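You operate a simulated robot arm through the tools that you are given. There is no shell and no other tool.

You are at the controls of a simulated robot arm. One attempt, no reset.

JOB
Brake cart one, then turn its three cylinders' marks to the handle.
Fine: the top marks read from the handle, 25 degrees off at most; the cylinders stay in their sleeves; leave those on the low stand alone.

Only the result counts: the job must be done as asked and must still hold three seconds after the hand-in. Knocking over, shifting, dropping, spilling or breaking anything else fails it.

ROBOT AND FRAMES
A 7-joint arm with a fingered hand, fixed in place. Base frame: the origin is on the floor under the middle of its stand, x ahead of it, y to its left, z up. Lengths are in cm, angles in degrees, forces in N, time in s.
With the tool pointing down near the work surface it reaches from about 10 to 72 cm from the base axis. Its first joint turns from -166.0 to 166.0 degrees. Payload 4.9 kg.
Tool frame: the origin (TCP) lies between the finger pads and is the grasp point; the fingertips stand 3.2 cm ahead of it; z points along the fingers, y is the line along which they close. The gripper opens to 19.2 cm; its body begins 8.9 cm behind the TCP. The gripper is a hand of 3 fingers: y runs from the thumb to the fingers, the wrist lies at [0, 0, -26.7] in the tool frame, and closing takes about 1.5 s.
Orientation is that of the tool frame in the base frame, as [roll, pitch, yaw] about the fixed x, y, z axes, in that order (R = Rz(yaw) Ry(pitch) Rx(roll)). With the fingers straight down and closing along the base's y, the tool's x points along the base's -x, its y along +y and its z along -z.

CONTROLS
- The arm moves only by the tool step_arm. Its argument "increments" is a list that holds one entry, the list of rows, each a list of 6 numbers: the shift along the tool's x, y, z in units of 200 mm (1.0 is 200 mm), then the turn, a rotation vector about the tool's x, y, z in units of 90 degrees (1.0 is 90 degrees). In form: [[[dx, dy, dz, ax, ay, az], ...]]. A call has 1 to 20 rows; each row is the pose to reach, as a shift and turn from the pose commanded when the call began, along the tool's axes at that moment. "grip" is the opening, from 0 (shut) to 1 (fully open), set as the call begins (left out, the last holds). A call with a number of a shift or a turn outside -1 to 1 is refused whole. A row lasts 0.2 s, in which the tool goes at most 5 cm and 8.6 degrees; a call with a longer step from one row to the next is refused whole, and so is a gripper value outside its range. A pose out of reach is approached as far as the arm can. The call stops where the force on the tool passes 40 N (or 10 N more than at its start, if that is more) or the arm is blocked; 0.2 s more then pass. Each finger travels about 15.3 cm/s and halts on what it meets, pressing with about 27 N; the grip force reading is that of the motor and also rises with nothing between the fingers. The clock runs only during rows and for 0.2 s after the last one: add rows that repeat a pose to give the fingers time. The reply holds the time, the measured pose of the TCP, the force on the tool along the base axes, the opening and the grip force, in the units named above and with some noise, with the torque about the TCP (base axes, N m) and any sound that the robot's microphone picked up, and new pictures: "show" is both (left out), scene, wrist or none.
- Cameras (640 x 400 px; columns grow to the right, rows downward): "scene" is fixed at [22.2, 65.2, 102.77]; the picture's right is [-0.81, -0.59, 0.00], its down [-0.46, 0.64, -0.61] and it looks along [0.36, -0.50, -0.79] (base axes); focal length 214 px, centre (320, 200). "wrist" rides on the gripper at [8, -4.6, -11.3] in the tool frame; the picture's right is [0.50, 0.87, 0.00], its down [-0.67, 0.39, -0.63] and it looks along [-0.55, 0.32, 0.78] (tool axes); focal length 226 px, centre (320, 200). There is no depth. A picture from a camera that has moved, and an enlarged one, comes with that camera's place and axes in the base frame and with its lens.
- preshape(shape): the hand has 3 fingers and takes this shape, open, in about a second: jaw (thumb against the fingers, like two jaws); tri (thumb and two fingers); tip (a fingertip pinch); poke (one finger out to press); point (the index stretched); flat (the hand flat); cup (the hand cupped); fist (a fist). The gripper value then closes the fingers along that shape, each until it touches; the sizes above hold for jaw. It gives what a move gives, with no picture.
- enlarge(camera, box): a new picture of the part [left, top, right, bottom] of that camera's present view, enlarged. It takes no simulated time.
- close_job(): hands the job in; it is judged then, once.

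Nothing tells you positions but the pictures and the camera data. Unless the task says otherwise, let go and move clear before handing in.

The tools are called after "Request:" by a JSON object that holds its "op" and its "data". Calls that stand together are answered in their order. step_arm: Moves the arm, as the interface text tells. Its arguments: {"type":"object","properties":{"increments":{"type":"array"},"grip":{"type":"number"},"show":{"type":"string","enum":["both","scene","wrist","none"]}},"required":["increments"]} The other tools are called the same way: preshape (shape) gives the hand a shape; enlarge (camera, box) takes an enlarged picture of a part of a camera's view; close_job () hands the job in.

At the start:

```text
clock: 0.0
eef_pos: [60.36, 18.8, 93.45]
orientation: [-179.9, 0.0, -179.9]
ft_force: [-0.9, 0.1, 0.2]
wrist_torque: [-0.01, -0.01, -0.03]
opening: 19.19
grip_force: 0.0
shape: jaw
```

scene: 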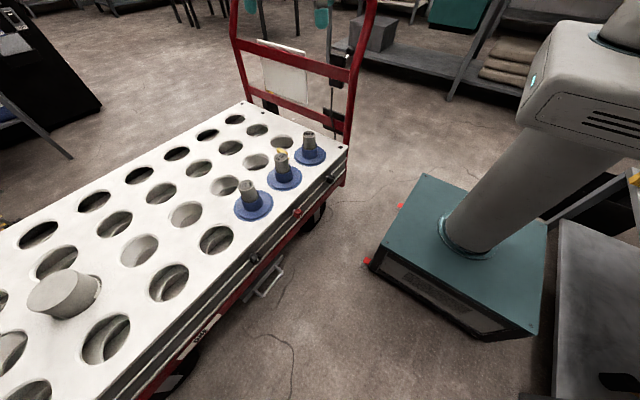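
wrist: 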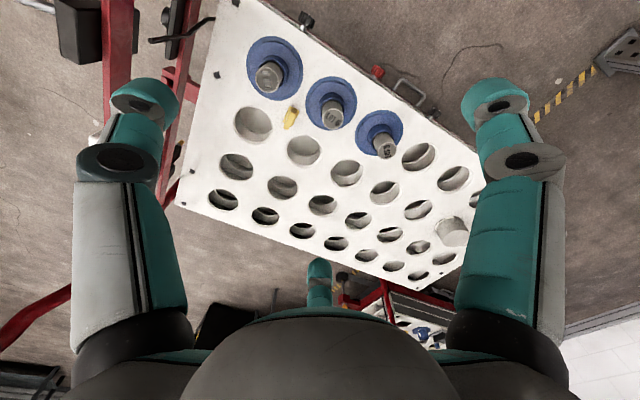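

I see a cart with a white top plate holding three blue-collared cylinders near its red handle. I'll take closer looks to find the brake, the marks and the cart number before I move.

Request:
{"op": "enlarge", "data": {"camera": "scene", "box": [220, 110, 360, 230]}}

Request:
{"op": "enlarge", "data": {"camera": "scene", "box": [130, 220, 350, 400]}}

Request:
{"op": "enlarge", "data": {"camera": "wrist", "box": [220, 10, 460, 170]}}

Request:
{"op": "enlarge", "data": {"camera": "scene", "box": [220, 0, 460, 150]}}

```text
3.33 times, centred on (290, 170) of scene
camera zoom: at [22.2, 65.2, 102.77], right [-0.81, -0.59, 0.0], down [-0.46, 0.64, -0.61], along [0.36, -0.5, -0.79], focal length 715 px, centre (420, 300)
```

zoom: 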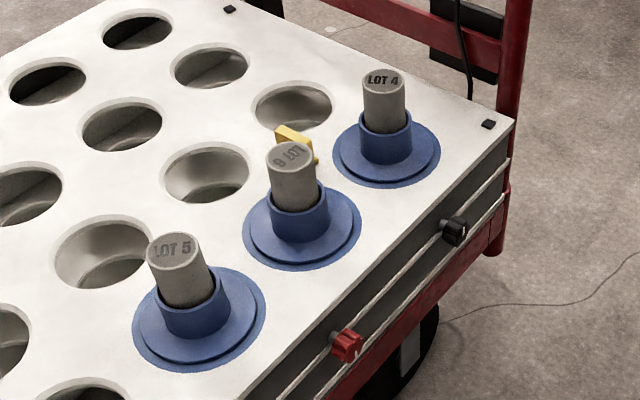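

```text
2.22 times, centred on (240, 310) of scene
camera zoom: at [22.2, 65.2, 102.77], right [-0.81, -0.59, 0.0], down [-0.46, 0.64, -0.61], along [0.36, -0.5, -0.79], focal length 477 px, centre (498, -44)
```

zoom: 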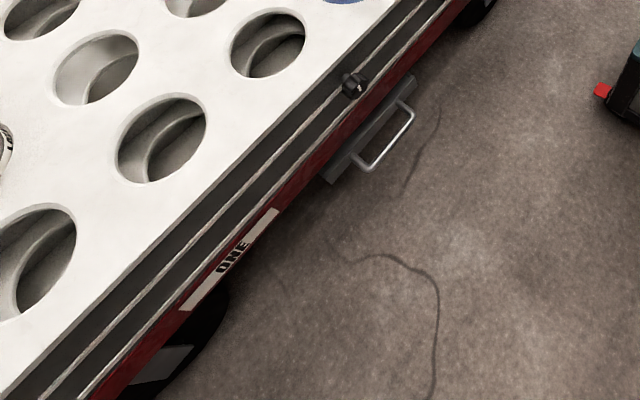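

```text
2.50 times, centred on (340, 90) of wrist
camera zoom: at [52.45, 14.35, 104.94], right [-0.5, 0.87, 0.0], down [0.67, 0.39, 0.63], along [0.55, 0.32, -0.78], focal length 565 px, centre (270, 475)
```

zoom: 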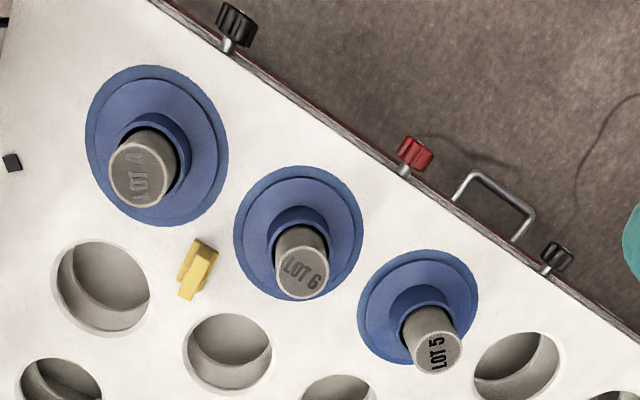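

```text
2.67 times, centred on (340, 75) of scene
camera zoom: at [22.2, 65.2, 102.77], right [-0.81, -0.59, 0.0], down [-0.46, 0.64, -0.61], along [0.36, -0.5, -0.79], focal length 572 px, centre (267, 533)
```

zoom: 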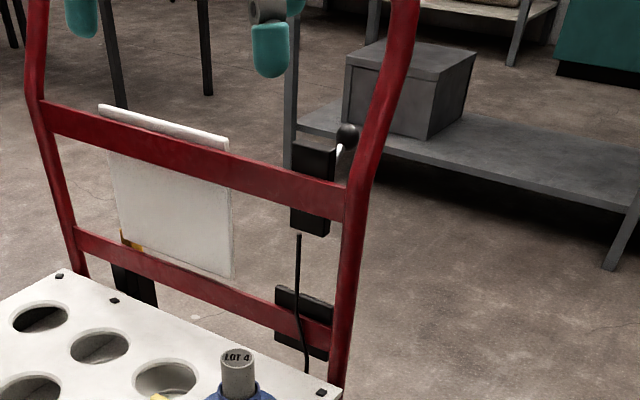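

The three cylinders (LOT 4, 6, 5) seem to sit at x≈67 and y≈10, 26 and 42, with tops near z≈53. The handle is at the -y end of the cart. I'll zoom in tighter on the marks and the possible brake controls.

Request:
{"op": "enlarge", "data": {"camera": "scene", "box": [310, 30, 370, 90]}}

Request:
{"op": "enlarge", "data": {"camera": "scene", "box": [310, 90, 370, 150]}}

Request:
{"op": "enlarge", "data": {"camera": "scene", "box": [230, 125, 330, 205]}}

Request:
{"op": "enlarge", "data": {"camera": "wrist", "box": [150, 0, 310, 110]}}

Request:
{"op": "enlarge", "data": {"camera": "wrist", "box": [0, 0, 240, 150]}}

Request:
{"op": "enlarge", "data": {"camera": "wrist", "box": [340, 40, 500, 140]}}

Request:
{"op": "enlarge", "data": {"camera": "wrist", "box": [340, 280, 480, 370]}}

```text
6.67 times, centred on (340, 60) of scene
camera zoom: at [22.2, 65.2, 102.77], right [-0.81, -0.59, 0.0], down [-0.46, 0.64, -0.61], along [0.36, -0.5, -0.79], focal length 1430 px, centre (187, 1133)
```

zoom: 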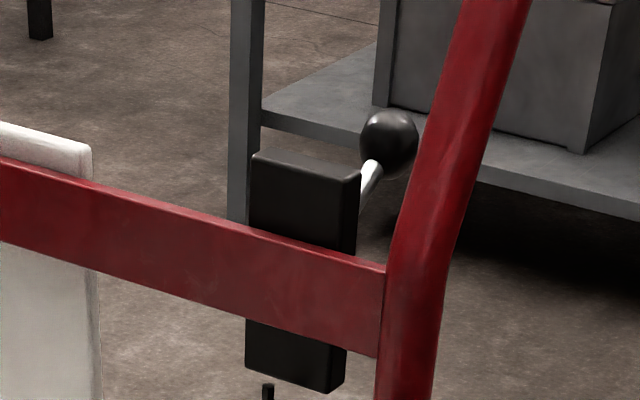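

```text
6.67 times, centred on (340, 120) of scene
camera zoom: at [22.2, 65.2, 102.77], right [-0.81, -0.59, 0.0], down [-0.46, 0.64, -0.61], along [0.36, -0.5, -0.79], focal length 1430 px, centre (187, 733)
```

zoom: 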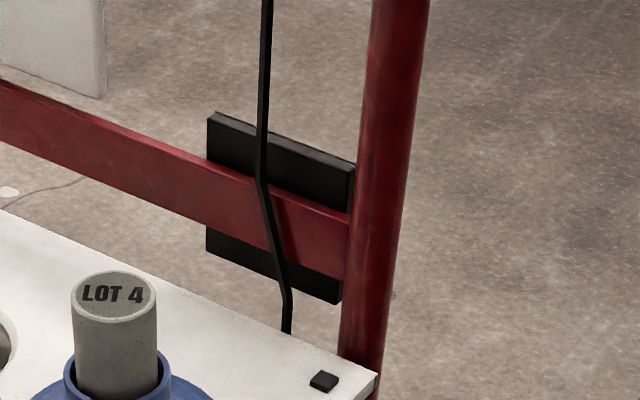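

```text
5.00 times, centred on (280, 165) of scene
camera zoom: at [22.2, 65.2, 102.77], right [-0.81, -0.59, 0.0], down [-0.46, 0.64, -0.61], along [0.36, -0.5, -0.79], focal length 1072 px, centre (520, 375)
```

zoom: 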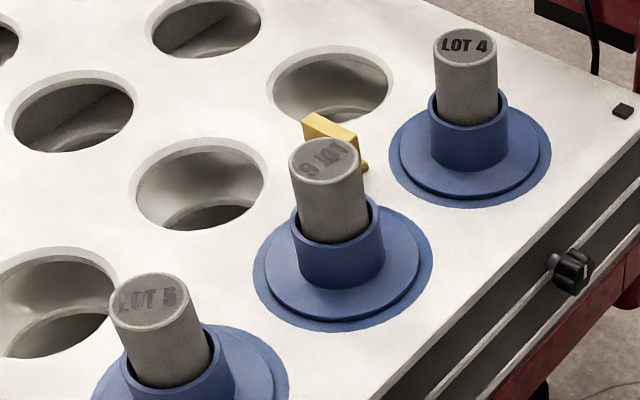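

```text
3.64 times, centred on (230, 55) of wrist
camera zoom: at [52.45, 14.35, 104.94], right [-0.5, 0.87, 0.0], down [0.67, 0.39, 0.63], along [0.55, 0.32, -0.78], focal length 822 px, centre (647, 727)
```

zoom: 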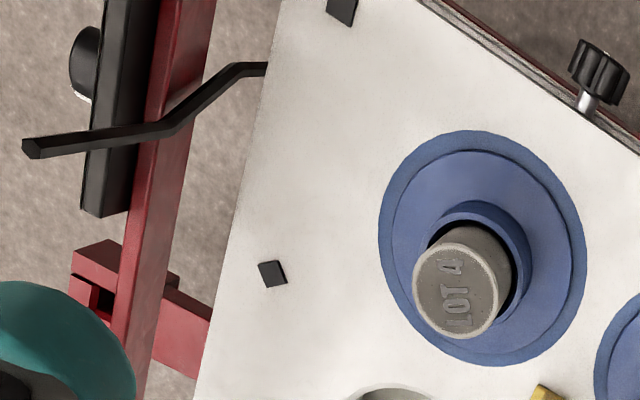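

```text
2.67 times, centred on (120, 75) of wrist
camera zoom: at [52.45, 14.35, 104.94], right [-0.5, 0.87, 0.0], down [0.67, 0.39, 0.63], along [0.55, 0.32, -0.78], focal length 603 px, centre (853, 533)
```

zoom: 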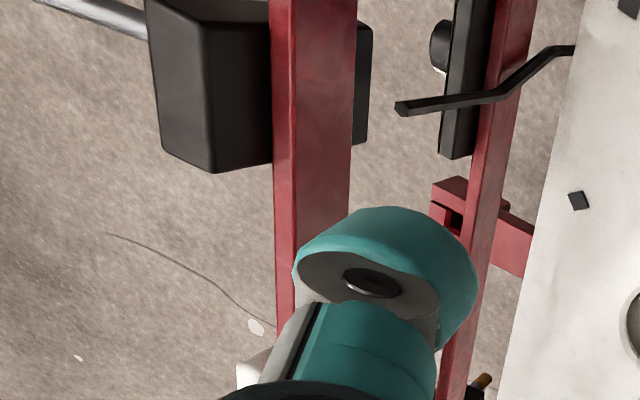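

```text
4.00 times, centred on (420, 90) of wrist
camera zoom: at [52.45, 14.35, 104.94], right [-0.5, 0.87, 0.0], down [0.67, 0.39, 0.63], along [0.55, 0.32, -0.78], focal length 904 px, centre (-80, 640)
```

zoom: 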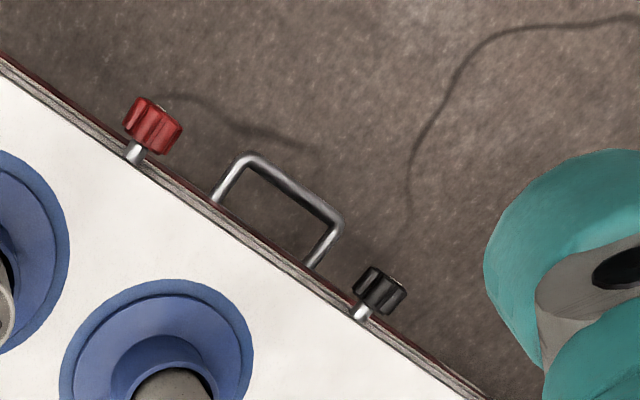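

```text
4.44 times, centred on (410, 325) of wrist
camera zoom: at [52.45, 14.35, 104.94], right [-0.5, 0.87, 0.0], down [0.67, 0.39, 0.63], along [0.55, 0.32, -0.78], focal length 1005 px, centre (-80, -356)
```

zoom: 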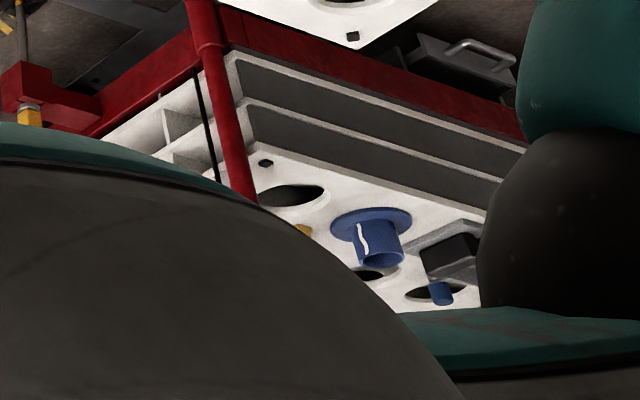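

The cart plate top is about z≈43, and the handle posts stand at y≈-5. A lever with a ball, mounted on a box with a cable, is on the handle near (64,-12,75). I'll back the arm off and look at the handle controls from outside.

Request:
{"op": "step_arm", "data": {"increments": [[[0.2, 0, 0, 0, 0, 0], [0.4, 0, 0, 0, 0, 0], [0.6, 0, 0, 0, 0, 0], [0.8, 0, 0, 0, 0, 0], [1.0, 0, 0, 0, 0, 0]]], "show": "none"}}

```text
clock: 1.2
eef_pos: [40.21, 18.9, 93.54]
orientation: [-180.0, 0.1, 180.0]
ft_force: [0.0, -0.1, 0.3]
wrist_torque: [0.03, -0.03, -0.04]
opening: 19.17
grip_force: 0.0
shape: jaw
```

The arm backed off cleanly to x≈40. Next I'll swing it toward -y to get a view of the handle.

Request:
{"op": "step_arm", "data": {"increments": [[[0, -0.2, 0, 0, 0, 0], [0, -0.4, 0, 0, 0, 0], [0, -0.6, 0, 0, 0, 0], [0, -0.8, 0, 0, 0, 0], [0, -1.0, 0, 0, 0, 0]]], "show": "wrist"}}

Request:
{"op": "step_arm", "data": {"increments": [[[0, -0.2, 0, 0, 0, 0], [0, -0.4, 0, 0, 0, 0], [0, -0.6, 0, 0, 0, 0], [0, -0.8, 0, 0, 0, 0], [0, -1.0, 0, 0, 0, 0]]], "show": "both"}}

```text
clock: 2.4
eef_pos: [40.41, -1.31, 93.65]
orientation: [179.9, 0.0, -180.0]
ft_force: [-0.3, 0.0, -0.5]
wrist_torque: [0.03, -0.02, -0.02]
opening: 19.19
grip_force: 0.1
shape: jaw
camera wrist: at [32.45, -5.84, 104.99], right [-0.5, 0.87, 0.0], down [0.67, 0.39, 0.63], along [0.55, 0.32, -0.78], focal length 226 px, centre (320, 200)
```

wrist: 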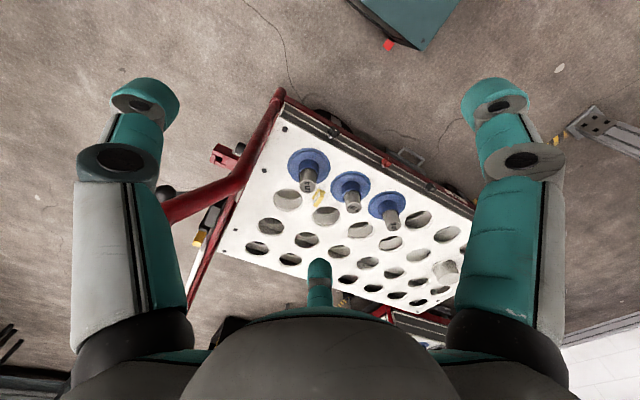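

```text
clock: 3.6
eef_pos: [40.44, -21.24, 93.67]
orientation: [179.9, -0.1, 180.0]
ft_force: [0.0, -1.1, -0.1]
wrist_torque: [0.03, 0.03, 0.03]
opening: 19.2
grip_force: 0.1
shape: jaw
camera wrist: at [32.46, -25.68, 105.01], right [-0.5, 0.87, 0.0], down [0.67, 0.39, 0.63], along [0.55, 0.32, -0.78], focal length 226 px, centre (320, 200)
```

scene: 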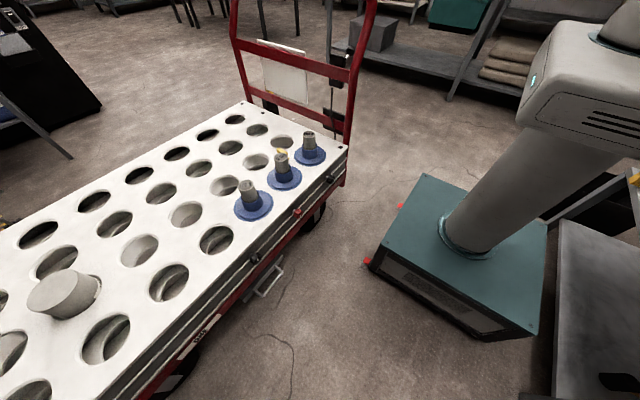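
wrist: 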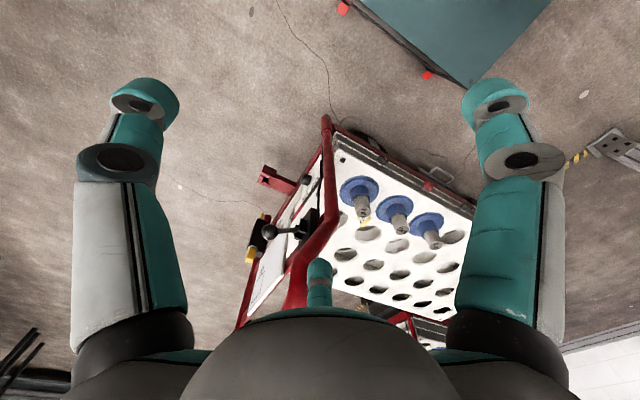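

The handle's outer side is now in view, with the ball lever and other fixtures on it. I'll enlarge it to identify the brake.

Request:
{"op": "enlarge", "data": {"camera": "wrist", "box": [220, 110, 380, 310]}}

Request:
{"op": "enlarge", "data": {"camera": "wrist", "box": [230, 160, 330, 240]}}

Request:
{"op": "enlarge", "data": {"camera": "wrist", "box": [230, 220, 310, 330]}}

```text
2.00 times, centred on (300, 210) of wrist
camera zoom: at [32.46, -25.68, 105.01], right [-0.5, 0.87, 0.0], down [0.67, 0.39, 0.63], along [0.55, 0.32, -0.78], focal length 452 px, centre (360, 180)
```

zoom: 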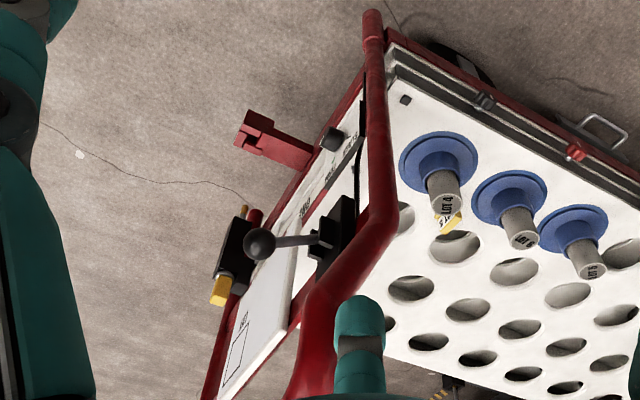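

```text
5.00 times, centred on (280, 200) of wrist
camera zoom: at [32.46, -25.68, 105.01], right [-0.5, 0.87, 0.0], down [0.67, 0.39, 0.63], along [0.55, 0.32, -0.78], focal length 1130 px, centre (520, 200)
```

zoom: 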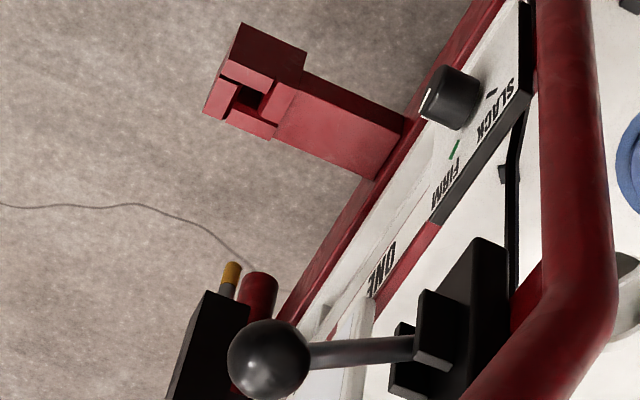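

```text
3.64 times, centred on (270, 275) of wrist
camera zoom: at [32.46, -25.68, 105.01], right [-0.5, 0.87, 0.0], down [0.67, 0.39, 0.63], along [0.55, 0.32, -0.78], focal length 822 px, centre (502, -73)
```

zoom: 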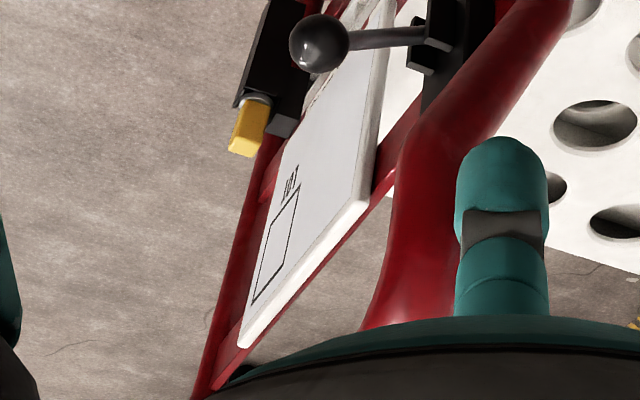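

The handle's outside holds a ball lever, a SLACK/FIRM dial, a plate marked ONE and a board. I'll turn and tilt the wrist camera so I can see the handle from its outer side.

Request:
{"op": "step_arm", "data": {"increments": [[[-0.04, -0.08, 0.08, 0, 0, -0.089], [-0.09, -0.17, 0.16, 0, 0, -0.178], [-0.14, -0.26, 0.25, 0, 0, -0.267], [-0.19, -0.35, 0.34, 0, 0, -0.356], [-0.23, -0.44, 0.435, 0, 0, -0.444]]], "show": "none"}}

Request:
{"op": "step_arm", "data": {"increments": [[[0, 0, 0, -0.04, -0.07, 0], [0, 0, 0, -0.08, -0.139, 0], [0, 0, 0, -0.12, -0.208, 0], [0, 0, 0, -0.16, -0.277, 0], [0, 0, 0, -0.194, -0.338, 0]]], "show": "wrist"}}

```text
clock: 4.8
eef_pos: [45.09, -29.93, 84.99]
orientation: [180.0, 0.0, -140.0]
ft_force: [0.1, -0.3, 0.6]
wrist_torque: [0.02, 0.01, 0.01]
opening: 19.2
grip_force: 0.0
shape: jaw
```

```text
clock: 6.0
eef_pos: [47.63, -27.99, 87.57]
orientation: [159.2, 27.5, -147.4]
ft_force: [6.4, -5.4, 8.7]
wrist_torque: [-0.06, 0.71, 0.54]
opening: 19.19
grip_force: 0.1
shape: jaw
out of reach, approached as far as the arm can: row 2, 3, 4, 5
camera wrist: at [42.61, -40.8, 91.94], right [-0.93, 0.37, 0.04], down [0.15, 0.26, 0.96], along [0.34, 0.89, -0.29], focal length 226 px, centre (320, 200)
```

wrist: 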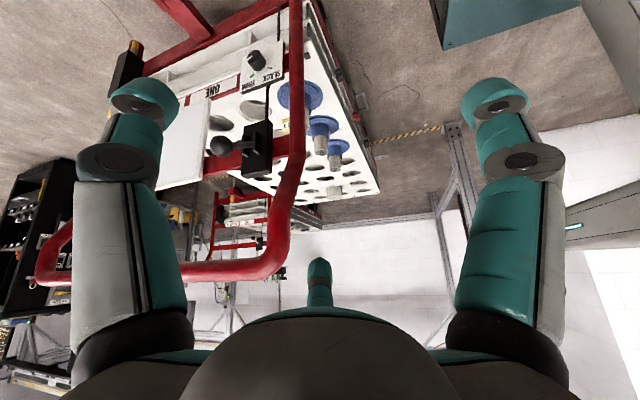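

The handle is clearly visible from outside now, upside down in the picture. The arm hit a reach limit, but the view is good enough, so I'll enlarge the controls.

Request:
{"op": "enlarge", "data": {"camera": "wrist", "box": [190, 30, 310, 105]}}

Request:
{"op": "enlarge", "data": {"camera": "wrist", "box": [180, 90, 310, 200]}}

Request:
{"op": "enlarge", "data": {"camera": "wrist", "box": [90, 0, 260, 110]}}

Request:
{"op": "enlarge", "data": {"camera": "wrist", "box": [180, 180, 320, 300]}}

```text
5.33 times, centred on (250, 68) of wrist
camera zoom: at [42.61, -40.8, 91.94], right [-0.93, 0.37, 0.04], down [0.15, 0.26, 0.96], along [0.34, 0.89, -0.29], focal length 1206 px, centre (693, 907)
```

zoom: 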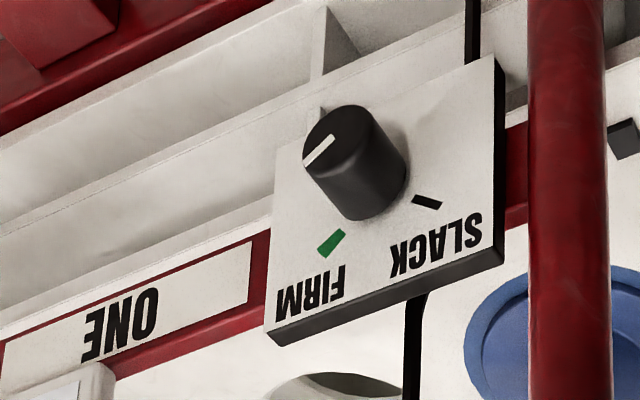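

```text
3.64 times, centred on (245, 145) of wrist
camera zoom: at [42.61, -40.8, 91.94], right [-0.93, 0.37, 0.04], down [0.15, 0.26, 0.96], along [0.34, 0.89, -0.29], focal length 822 px, centre (593, 400)
```

zoom: 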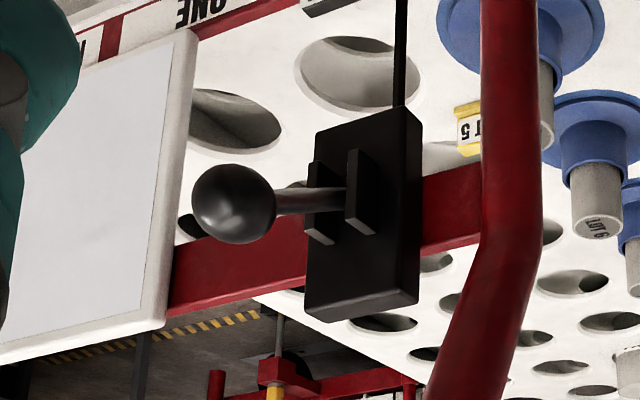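

```text
3.64 times, centred on (175, 55) of wrist
camera zoom: at [42.61, -40.8, 91.94], right [-0.93, 0.37, 0.04], down [0.15, 0.26, 0.96], along [0.34, 0.89, -0.29], focal length 822 px, centre (847, 727)
```

zoom: 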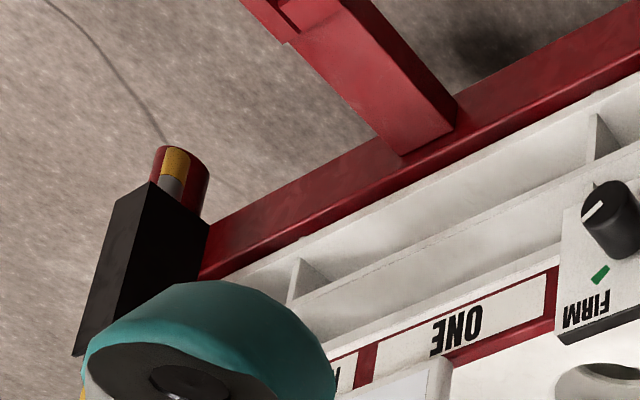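

```text
3.33 times, centred on (250, 240) of wrist
camera zoom: at [42.61, -40.8, 91.94], right [-0.93, 0.37, 0.04], down [0.15, 0.26, 0.96], along [0.34, 0.89, -0.29], focal length 754 px, centre (553, 67)
```

zoom: 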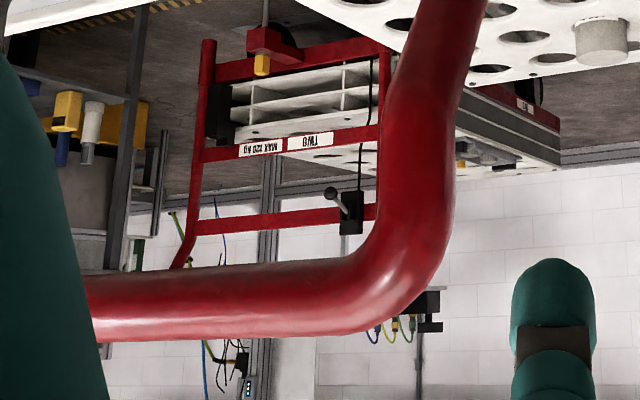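

Comparing the carts, cart one's ball lever points outward and up about 30°, with its ball near (67.6,-17.4,73). On cart two in the background, the same kind of lever points down. There's also a SLACK/FIRM dial on the brake linkage, so I'll drop lower for a closer look at it.

Request:
{"op": "step_arm", "data": {"increments": [[[0.1, -0.057, 0.164, 0, 0, 0], [0.2, -0.115, 0.328, 0, 0, 0], [0.3, -0.172, 0.491, 0, 0, 0], [0.4, -0.23, 0.655, 0, 0, 0], [0.499, -0.287, 0.819, 0, 0, 0]]], "show": "both"}}

```text
clock: 7.2
eef_pos: [52.14, -26.77, 68.76]
orientation: [159.2, 24.1, -149.7]
ft_force: [0.5, 0.3, 0.6]
wrist_torque: [-0.03, 0.04, 0.07]
opening: 19.22
grip_force: 0.1
shape: jaw
out of reach, approached as far as the arm can: row 1, 2, 3, 4, 5
camera wrist: at [46.91, -39.24, 73.7], right [-0.91, 0.41, 0.08], down [0.2, 0.28, 0.94], along [0.36, 0.87, -0.34], focal length 226 px, centre (320, 200)
```

scene: 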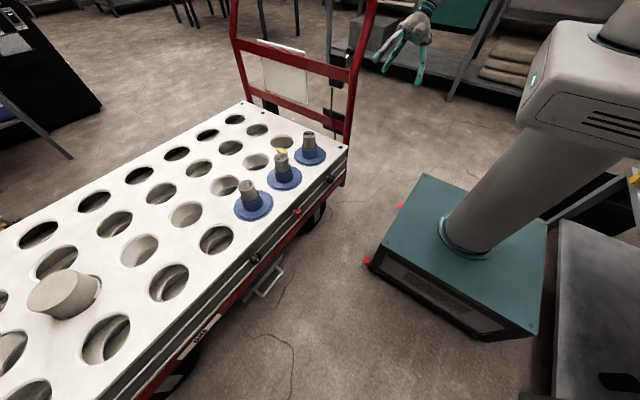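
wrist: 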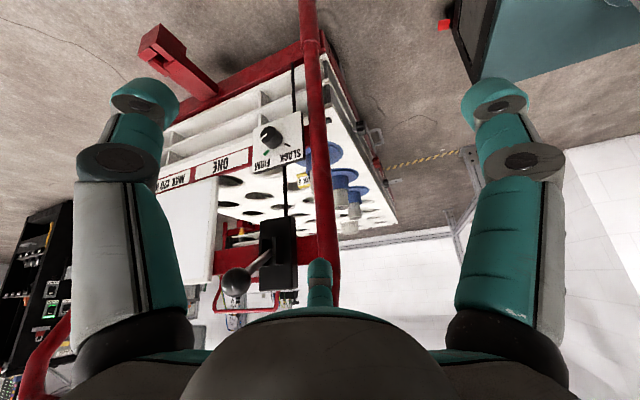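

From here I can see the dial and lever closer. I'll enlarge both.

Request:
{"op": "enlarge", "data": {"camera": "wrist", "box": [240, 110, 320, 180]}}

Request:
{"op": "enlarge", "data": {"camera": "wrist", "box": [210, 190, 320, 310]}}

Request:
{"op": "enlarge", "data": {"camera": "wrist", "box": [130, 20, 260, 210]}}

Request:
{"op": "enlarge", "data": {"camera": "wrist", "box": [0, 180, 90, 340]}}

```text
5.71 times, centred on (280, 145) of wrist
camera zoom: at [46.91, -39.24, 73.7], right [-0.91, 0.41, 0.08], down [0.2, 0.28, 0.94], along [0.36, 0.87, -0.34], focal length 1292 px, centre (549, 514)
```

zoom: 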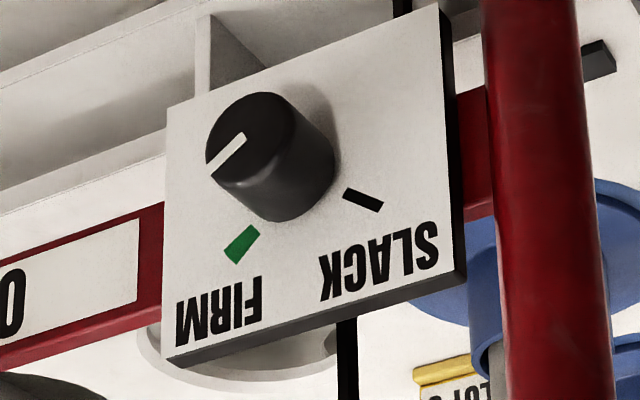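

```text
3.33 times, centred on (265, 250) of wrist
camera zoom: at [46.91, -39.24, 73.7], right [-0.91, 0.41, 0.08], down [0.2, 0.28, 0.94], along [0.36, 0.87, -0.34], focal length 754 px, centre (503, 33)
```

zoom: 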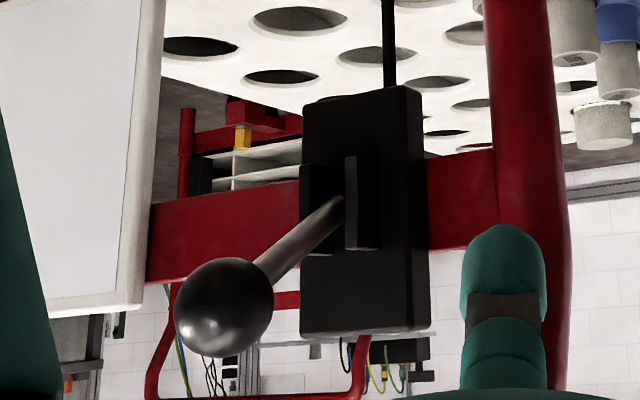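

```text
2.11 times, centred on (195, 115) of wrist
camera zoom: at [46.91, -39.24, 73.7], right [-0.91, 0.41, 0.08], down [0.2, 0.28, 0.94], along [0.36, 0.87, -0.34], focal length 476 px, centre (583, 379)
```

zoom: 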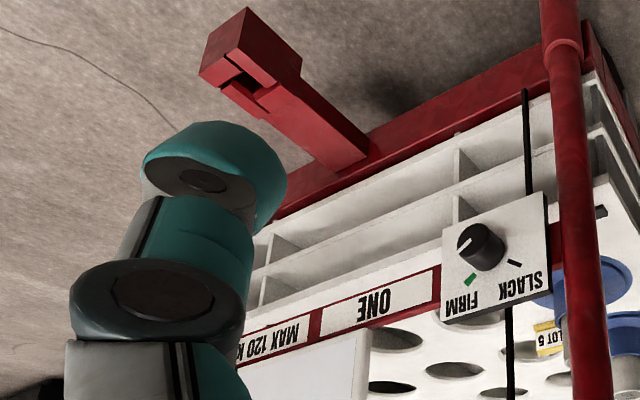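

```text
2.50 times, centred on (45, 260) of wrist
camera zoom: at [46.91, -39.24, 73.7], right [-0.91, 0.41, 0.08], down [0.2, 0.28, 0.94], along [0.36, 0.87, -0.34], focal length 565 px, centre (1008, 50)
```

zoom: 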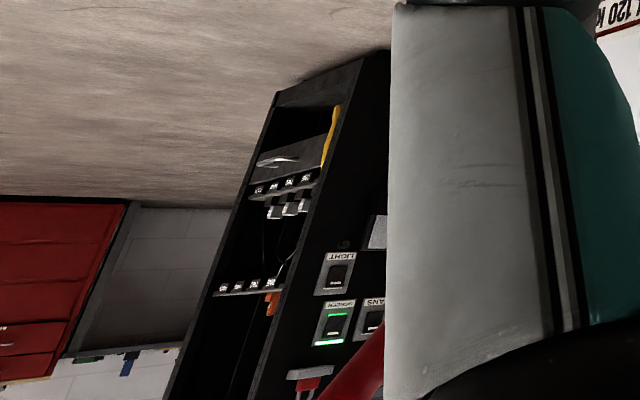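

The dial pointer sits on FIRM, so the lever is the brake that's left to set. It's under an outward-leaning top bar, so I'll come at the ball horizontally from outside. First I'll straighten the tool in free space.

Request:
{"op": "step_arm", "data": {"increments": [[[0, 0, 0, 0.04, 0.07, 0], [0, 0, 0, 0.08, 0.139, 0], [0, 0, 0, 0.12, 0.208, 0], [0, 0, 0, 0.16, 0.277, 0], [0, 0, 0, 0.194, 0.338, 0]]], "show": "none"}}

```text
clock: 8.4
eef_pos: [51.78, -26.49, 68.76]
orientation: [178.0, -5.7, -143.8]
ft_force: [0.2, -0.1, -0.7]
wrist_torque: [-0.03, 0.0, 0.01]
opening: 19.18
grip_force: 0.1
shape: jaw
```

The arm recovered to nearly vertical at (51.8,-26.5,68.8), heading about 36°. Now I'll pitch the tool up to near horizontal, pointed at the ball, with a narrower opening.

Request:
{"op": "step_arm", "data": {"increments": [[[-0.019, -0.009, -0.027, 0, -0.0889, 0], [-0.038, -0.018, -0.055, 0, -0.1778, 0], [-0.057, -0.026, -0.082, 0, -0.2667, 0], [-0.076, -0.035, -0.109, 0, -0.3556, 0], [-0.095, -0.044, -0.136, 0, -0.4444, 0], [-0.113, -0.052, -0.164, 0, -0.5333, 0], [-0.132, -0.061, -0.191, 0, -0.6222, 0], [-0.151, -0.07, -0.218, 0, -0.7111, 0], [-0.17, -0.079, -0.245, 0, -0.8, 0], [-0.189, -0.087, -0.273, 0, -0.8889, 0], [-0.208, -0.096, -0.3, 0, -0.978, 0]]], "grip": 0.5, "show": "both"}}

```text
clock: 10.8
eef_pos: [67.7, -23.6, 97.3]
orientation: [144.3, 64.7, 177.3]
ft_force: [-1.0, 1.5, -3.9]
wrist_torque: [0.25, -0.37, -0.16]
opening: 9.61
grip_force: 0.0
shape: jaw
out of reach, approached as far as the arm can: row 4, 5, 6, 7, 8, 9, 10, 11
camera wrist: at [57.93, -33.25, 92.92], right [-0.64, 0.73, -0.24], down [-0.39, -0.04, 0.92], along [0.67, 0.68, 0.31], focal length 226 px, centre (320, 200)
```

scene: 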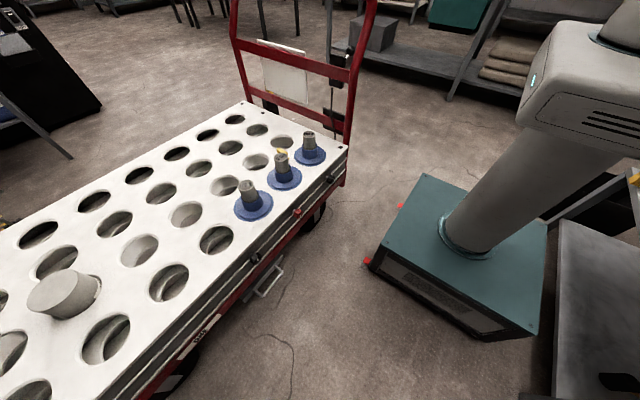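
wrist: 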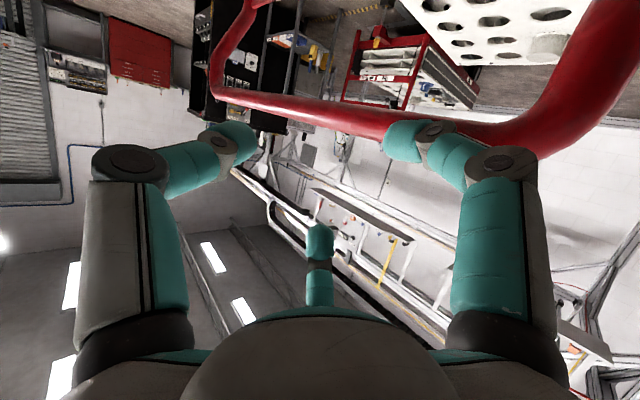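

The arm hit a joint limit and swung up near the top bar without touching it. I'll retreat outward and then work out which tool orientations this arm can manage.

Request:
{"op": "step_arm", "data": {"increments": [[[-0.004, -0.04, -0.13, 0, 0, 0], [-0.008, -0.08, -0.26, 0, 0, 0], [-0.012, -0.12, -0.39, 0, 0, 0], [-0.015, -0.149, -0.503, 0, 0, 0]]], "show": "scene"}}

```text
clock: 11.8
eef_pos: [61.59, -31.35, 100.14]
orientation: [144.6, 64.7, 177.5]
ft_force: [0.4, -0.2, -0.5]
wrist_torque: [0.01, -0.02, 0.04]
opening: 9.58
grip_force: 0.0
shape: jaw
```

scene: 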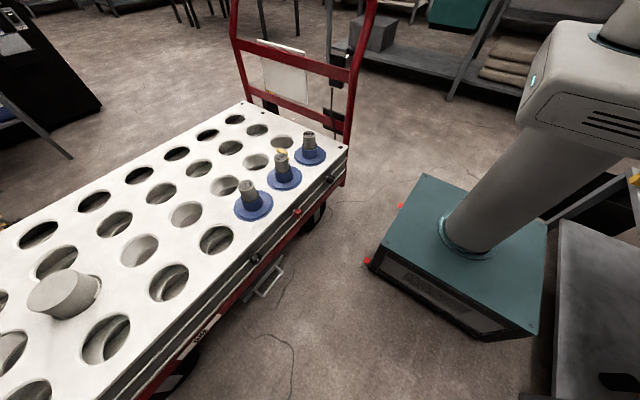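

The retreat worked and the arm is clear at (61.6,-31.4,100). I'll test whether rolling the tool frees up the joint limit while I come down in open space.

Request:
{"op": "step_arm", "data": {"increments": [[[0.134, -0.027, -0.01, 0, 0, 0.083], [0.268, -0.055, -0.02, 0, 0, 0.167], [0.403, -0.082, -0.03, 0, 0, 0.25], [0.537, -0.109, -0.04, 0, 0, 0.333]]], "show": "wrist"}}

```text
clock: 12.8
eef_pos: [57.72, -33.37, 90.17]
orientation: [117.4, 41.5, 144.6]
ft_force: [-0.5, 0.3, 0.0]
wrist_torque: [-0.02, 0.02, 0.04]
opening: 9.59
grip_force: 0.1
shape: jaw
camera wrist: at [45.12, -39.28, 85.83], right [-0.49, 0.84, 0.24], down [-0.16, -0.36, 0.92], along [0.86, 0.41, 0.3], focal length 226 px, centre (320, 200)
```

wrist: 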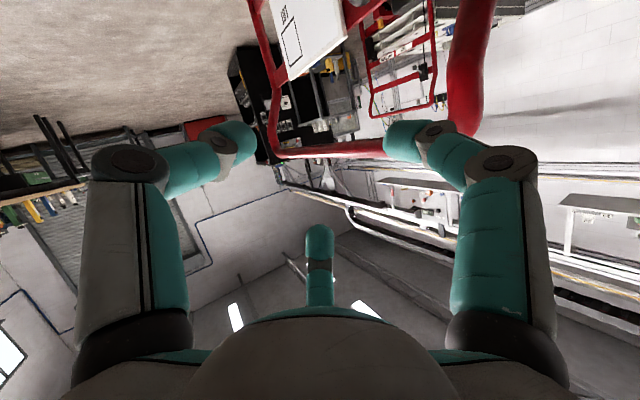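

Rolling the tool freed the limit, and it now points heading 35°, 20° below horizontal. I'll keep lowering in open space toward the ball's height.

Request:
{"op": "step_arm", "data": {"increments": [[[0.158, -0.096, 0.055, 0, 0, 0.03], [0.315, -0.191, 0.11, 0, 0, 0.06], [0.473, -0.287, 0.166, 0, 0, 0.08], [0.63, -0.383, 0.221, 0, 0, 0.1]]], "show": "wrist"}}

```text
clock: 13.8
eef_pos: [54.89, -31.08, 75.07]
orientation: [114.5, 33.7, 139.7]
ft_force: [-0.3, 0.1, 0.8]
wrist_torque: [0.0, 0.01, 0.04]
opening: 9.62
grip_force: 0.1
shape: jaw
camera wrist: at [41.79, -35.85, 71.22], right [-0.42, 0.83, 0.38], down [-0.1, -0.46, 0.88], along [0.9, 0.33, 0.27], focal length 226 px, centre (320, 200)
```

wrist: 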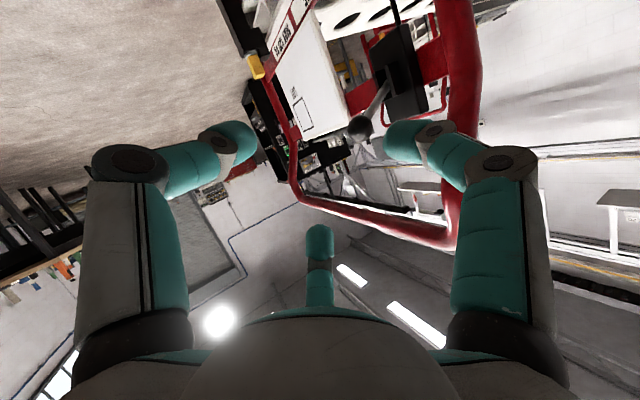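

The ball is seen again at about (67.6,-17.2,73), so the estimates agree. I'll enlarge the wrist view to understand how the fingers are laid out before closing on the lever.

Request:
{"op": "enlarge", "data": {"camera": "wrist", "box": [60, 90, 580, 400]}}

Request:
{"op": "enlarge", "data": {"camera": "wrist", "box": [300, 0, 500, 150]}}

```text
1.23 times, centred on (320, 245) of wrist
camera zoom: at [41.79, -35.85, 71.22], right [-0.42, 0.83, 0.38], down [-0.1, -0.46, 0.88], along [0.9, 0.33, 0.27], focal length 278 px, centre (320, 145)
```

zoom: 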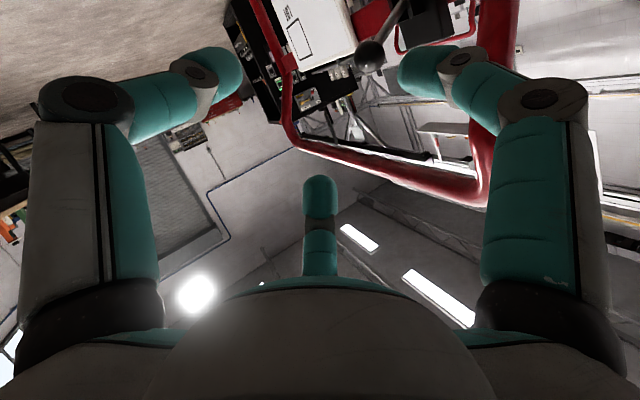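

```text
2.67 times, centred on (400, 75) of wrist
camera zoom: at [41.79, -35.85, 71.22], right [-0.42, 0.83, 0.38], down [-0.1, -0.46, 0.88], along [0.9, 0.33, 0.27], focal length 603 px, centre (107, 533)
```

zoom: 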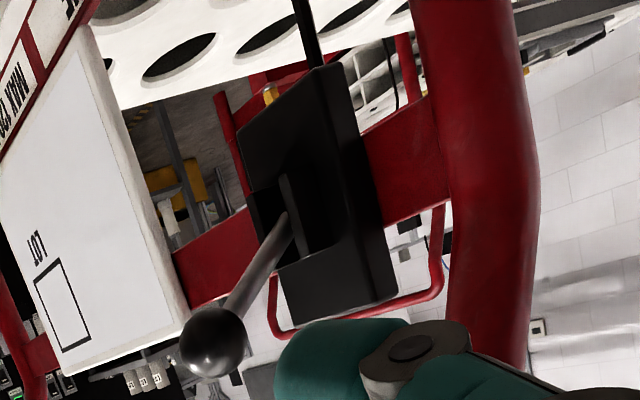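

The lever, its box and the ball are clear ahead of the hand. I'll line up with the ball and move partway in, checking reachability on the way.

Request:
{"op": "step_arm", "data": {"increments": [[[0.015, 0.15, 0.05, 0, 0, 0], [0.03, 0.295, 0.15, 0, 0, 0], [0.03, 0.295, 0.3, 0, 0, 0], [0.03, 0.295, 0.45, 0, 0, 0]]], "show": "both"}}

```text
clock: 14.8
eef_pos: [60.76, -22.06, 76.23]
orientation: [114.5, 33.5, 139.8]
ft_force: [-0.9, 0.3, 0.3]
wrist_torque: [0.0, 0.0, 0.0]
opening: 9.58
grip_force: 0.1
shape: jaw
camera wrist: at [47.57, -26.78, 72.39], right [-0.42, 0.83, 0.38], down [-0.1, -0.46, 0.88], along [0.9, 0.33, 0.27], focal length 226 px, centre (320, 200)
```

scene: 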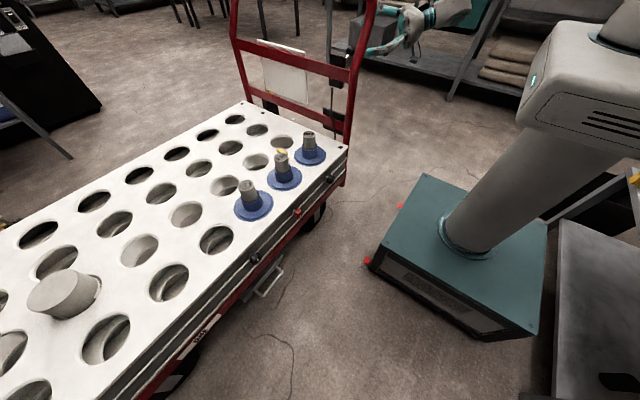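
wrist: 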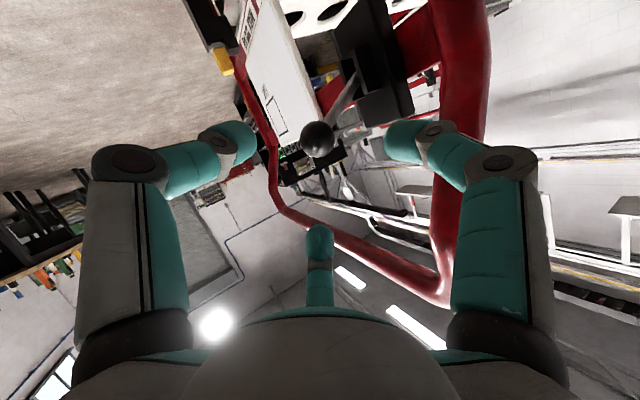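

The ball is centred between thumb and fingers, about 9 cm ahead. I'll narrow the opening a little and move in so the fingertips straddle it without touching the lever box.

Request:
{"op": "step_arm", "data": {"increments": [[[0, 0, 0, 0, 0, 0], [0, 0, 0.12, 0, 0, 0], [0.005, -0.005, 0.24, 0, 0, 0], [0.005, -0.005, 0.36, 0, 0, 0]]], "grip": 0.38, "show": "both"}}

```text
clock: 15.8
eef_pos: [66.16, -18.08, 73.51]
orientation: [114.6, 33.4, 139.8]
ft_force: [0.7, -1.3, 0.7]
wrist_torque: [-0.03, 0.02, 0.02]
opening: 7.35
grip_force: 0.1
shape: jaw
camera wrist: at [53.01, -22.8, 69.59], right [-0.42, 0.82, 0.38], down [-0.1, -0.46, 0.88], along [0.9, 0.33, 0.27], focal length 226 px, centre (320, 200)
```

scene: 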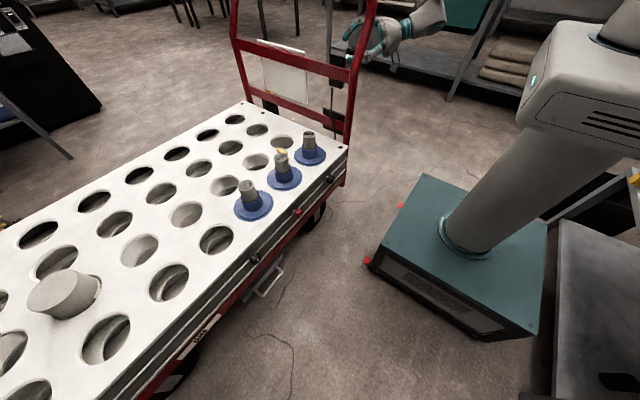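
wrist: 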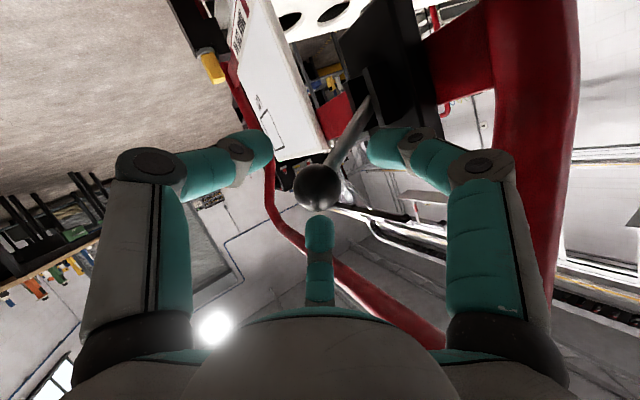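

The ball sits between the fingertips, about 1.8 cm ahead of the grasp point. I'll close on it now.

Request:
{"op": "step_arm", "data": {"increments": [[[0, 0, 0, 0, 0, 0], [0, 0, 0, 0, 0, 0], [0, 0, 0, 0, 0, 0], [0, 0, 0, 0, 0, 0], [0, 0, 0, 0, 0, 0]]], "grip": 0.0, "show": "wrist"}}

```text
clock: 17.0
eef_pos: [66.21, -18.08, 73.56]
orientation: [114.5, 33.5, 139.7]
ft_force: [14.4, 8.6, -2.1]
wrist_torque: [0.13, -0.01, 0.0]
opening: 2.93
grip_force: 27.3
shape: jaw
camera wrist: at [53.05, -22.77, 69.62], right [-0.42, 0.82, 0.38], down [-0.1, -0.46, 0.88], along [0.9, 0.33, 0.27], focal length 226 px, centre (320, 200)
```

wrist: 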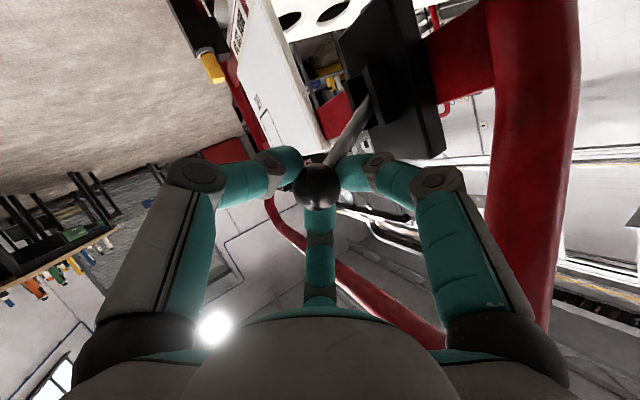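

The ball is captured, with the opening at 2.9 cm and grip force 27 N. I'll swing the lever down along its arc in small steps and watch the force.

Request:
{"op": "step_arm", "data": {"increments": [[[0.01, -0.035, 0.003, 0, 0, 0], [0.02, -0.071, 0.006, 0, 0, 0], [0.035, -0.106, 0.0135, 0, 0, 0], [0.05, -0.141, 0.021, 0, 0, 0], [0.07, -0.173, 0.0325, 0, 0, 0], [0.089, -0.205, 0.044, 0, 0, 0]]], "show": "both"}}

```text
clock: 18.4
eef_pos: [66.22, -19.39, 69.15]
orientation: [114.6, 33.5, 139.7]
ft_force: [9.0, 13.1, 7.3]
wrist_torque: [0.64, -0.24, 0.29]
opening: 2.7
grip_force: 26.9
shape: jaw
camera wrist: at [53.02, -24.11, 65.31], right [-0.42, 0.82, 0.38], down [-0.1, -0.46, 0.88], along [0.9, 0.33, 0.27], focal length 226 px, centre (320, 200)
```

scene: 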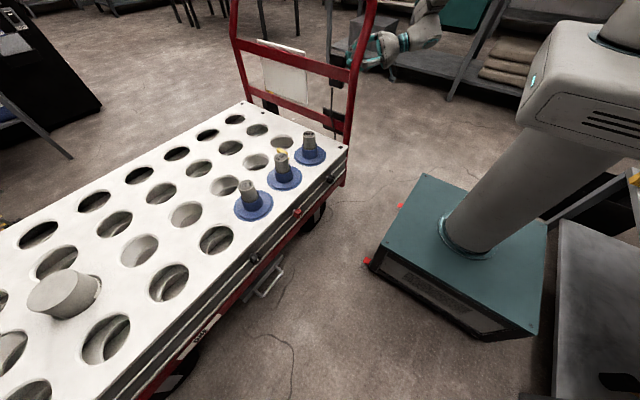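
wrist: 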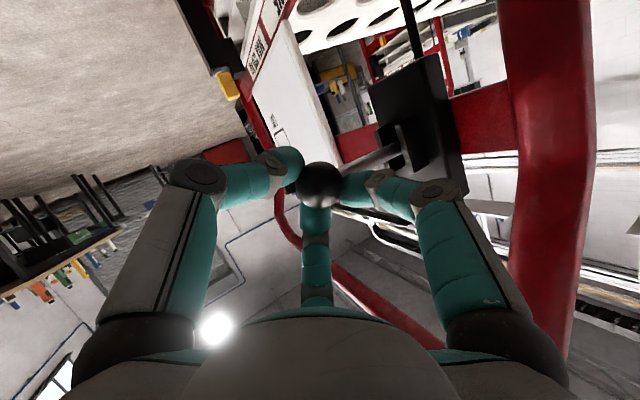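

The lever is moving with the hand and is now about level. I'll continue down the arc toward the lower position.

Request:
{"op": "step_arm", "data": {"increments": [[[0.023, -0.027, 0.015, 0, 0, 0], [0.0465, -0.055, 0.03, 0, 0, 0], [0.072, -0.077, 0.049, 0, 0, 0], [0.0985, -0.099, 0.0675, 0, 0, 0], [0.127, -0.115, 0.089, 0, 0, 0], [0.155, -0.1315, 0.11, 0, 0, 0]]], "show": "wrist"}}

```text
clock: 19.9
eef_pos: [66.85, -18.94, 65.87]
orientation: [114.0, 34.6, 139.1]
ft_force: [10.8, -3.6, 16.1]
wrist_torque: [0.1, -0.21, -0.17]
opening: 2.55
grip_force: 26.8
shape: jaw
stopped in row 6: the force on the tool passed its limit at 41 N (the readings are from after the stop); the commanded pose is now the measured one
camera wrist: at [53.8, -23.58, 61.7], right [-0.42, 0.83, 0.37], down [-0.12, -0.45, 0.88], along [0.9, 0.33, 0.29], focal length 226 px, centre (320, 200)
```

wrist: 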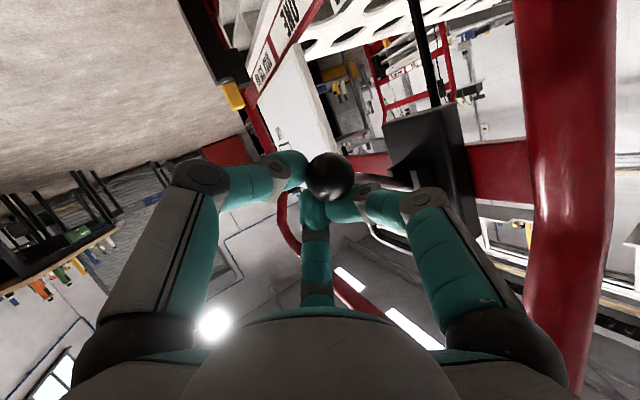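

The call stopped at 41 N with the lever about 25° below level, which could be the end stop. I'll inspect the lever and compare it with cart two's.

Request:
{"op": "enlarge", "data": {"camera": "wrist", "box": [250, 90, 500, 250]}}

Request:
{"op": "enlarge", "data": {"camera": "wrist", "box": [340, 10, 540, 150]}}

Request:
{"op": "enlarge", "data": {"camera": "scene", "box": [310, 30, 450, 120]}}

```text
2.50 times, centred on (375, 170) of wrist
camera zoom: at [53.8, -23.58, 61.7], right [-0.42, 0.83, 0.37], down [-0.12, -0.45, 0.88], along [0.9, 0.33, 0.29], focal length 565 px, centre (182, 275)
```

zoom: 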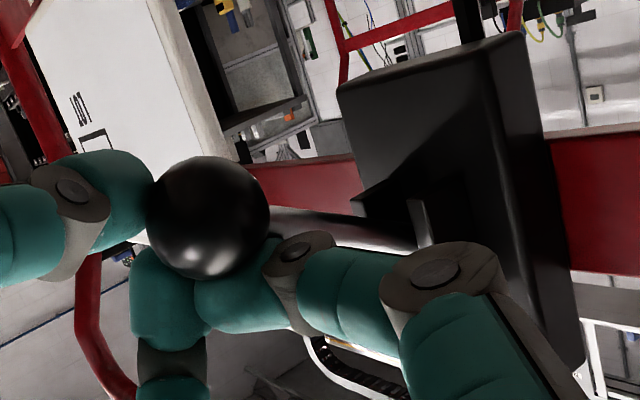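

```text
2.86 times, centred on (440, 80) of wrist
camera zoom: at [53.8, -23.58, 61.7], right [-0.42, 0.83, 0.37], down [-0.12, -0.45, 0.88], along [0.9, 0.33, 0.29], focal length 646 px, centre (-23, 543)
```

zoom: 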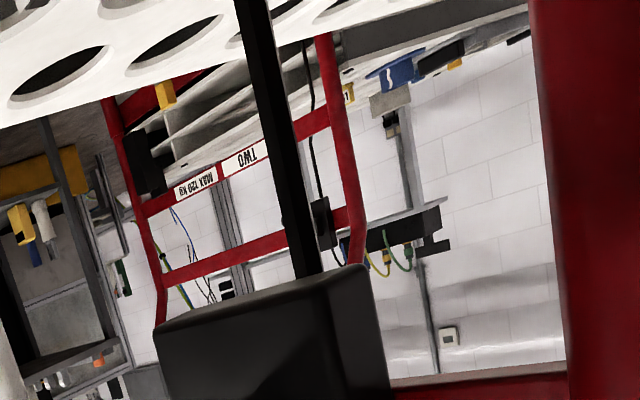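

```text
4.44 times, centred on (380, 75) of scene
camera zoom: at [22.2, 65.2, 102.77], right [-0.81, -0.59, 0.0], down [-0.46, 0.64, -0.61], along [0.36, -0.5, -0.79], focal length 953 px, centre (53, 756)
```

zoom: 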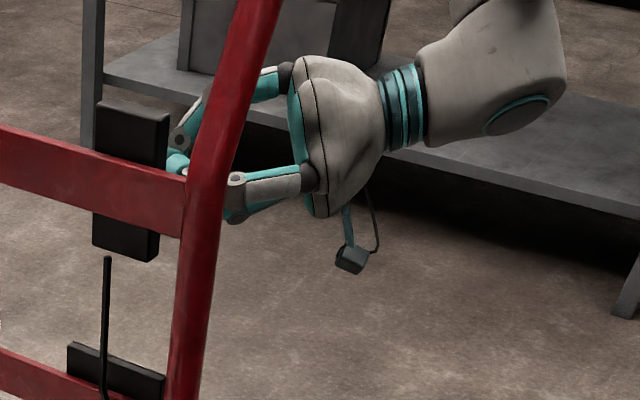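

The lever now sits about 28° below level, mirroring its starting +29°, so it's at its lower stop. I'll open the fingers and back away along the tool axis.

Request:
{"op": "step_arm", "data": {"increments": [[[0, 0, 0, 0, 0, 0], [0, 0, 0, 0, 0, 0], [0, 0, 0, 0, 0, 0]]], "grip": 0.32, "show": "wrist"}}

```text
clock: 20.8
eef_pos: [66.25, -18.62, 65.22]
orientation: [114.2, 33.9, 139.4]
ft_force: [-7.8, -14.3, 22.0]
wrist_torque: [0.7, -0.22, 0.13]
opening: 5.85
grip_force: 0.1
shape: jaw
camera wrist: at [53.26, -23.37, 61.27], right [-0.42, 0.83, 0.37], down [-0.11, -0.46, 0.88], along [0.9, 0.33, 0.28], focal length 226 px, centre (320, 200)
```

wrist: 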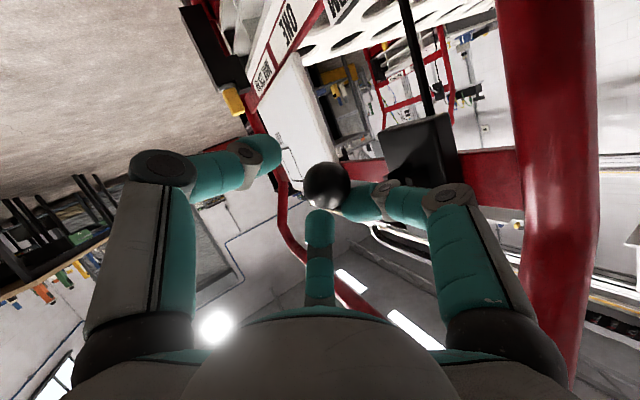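

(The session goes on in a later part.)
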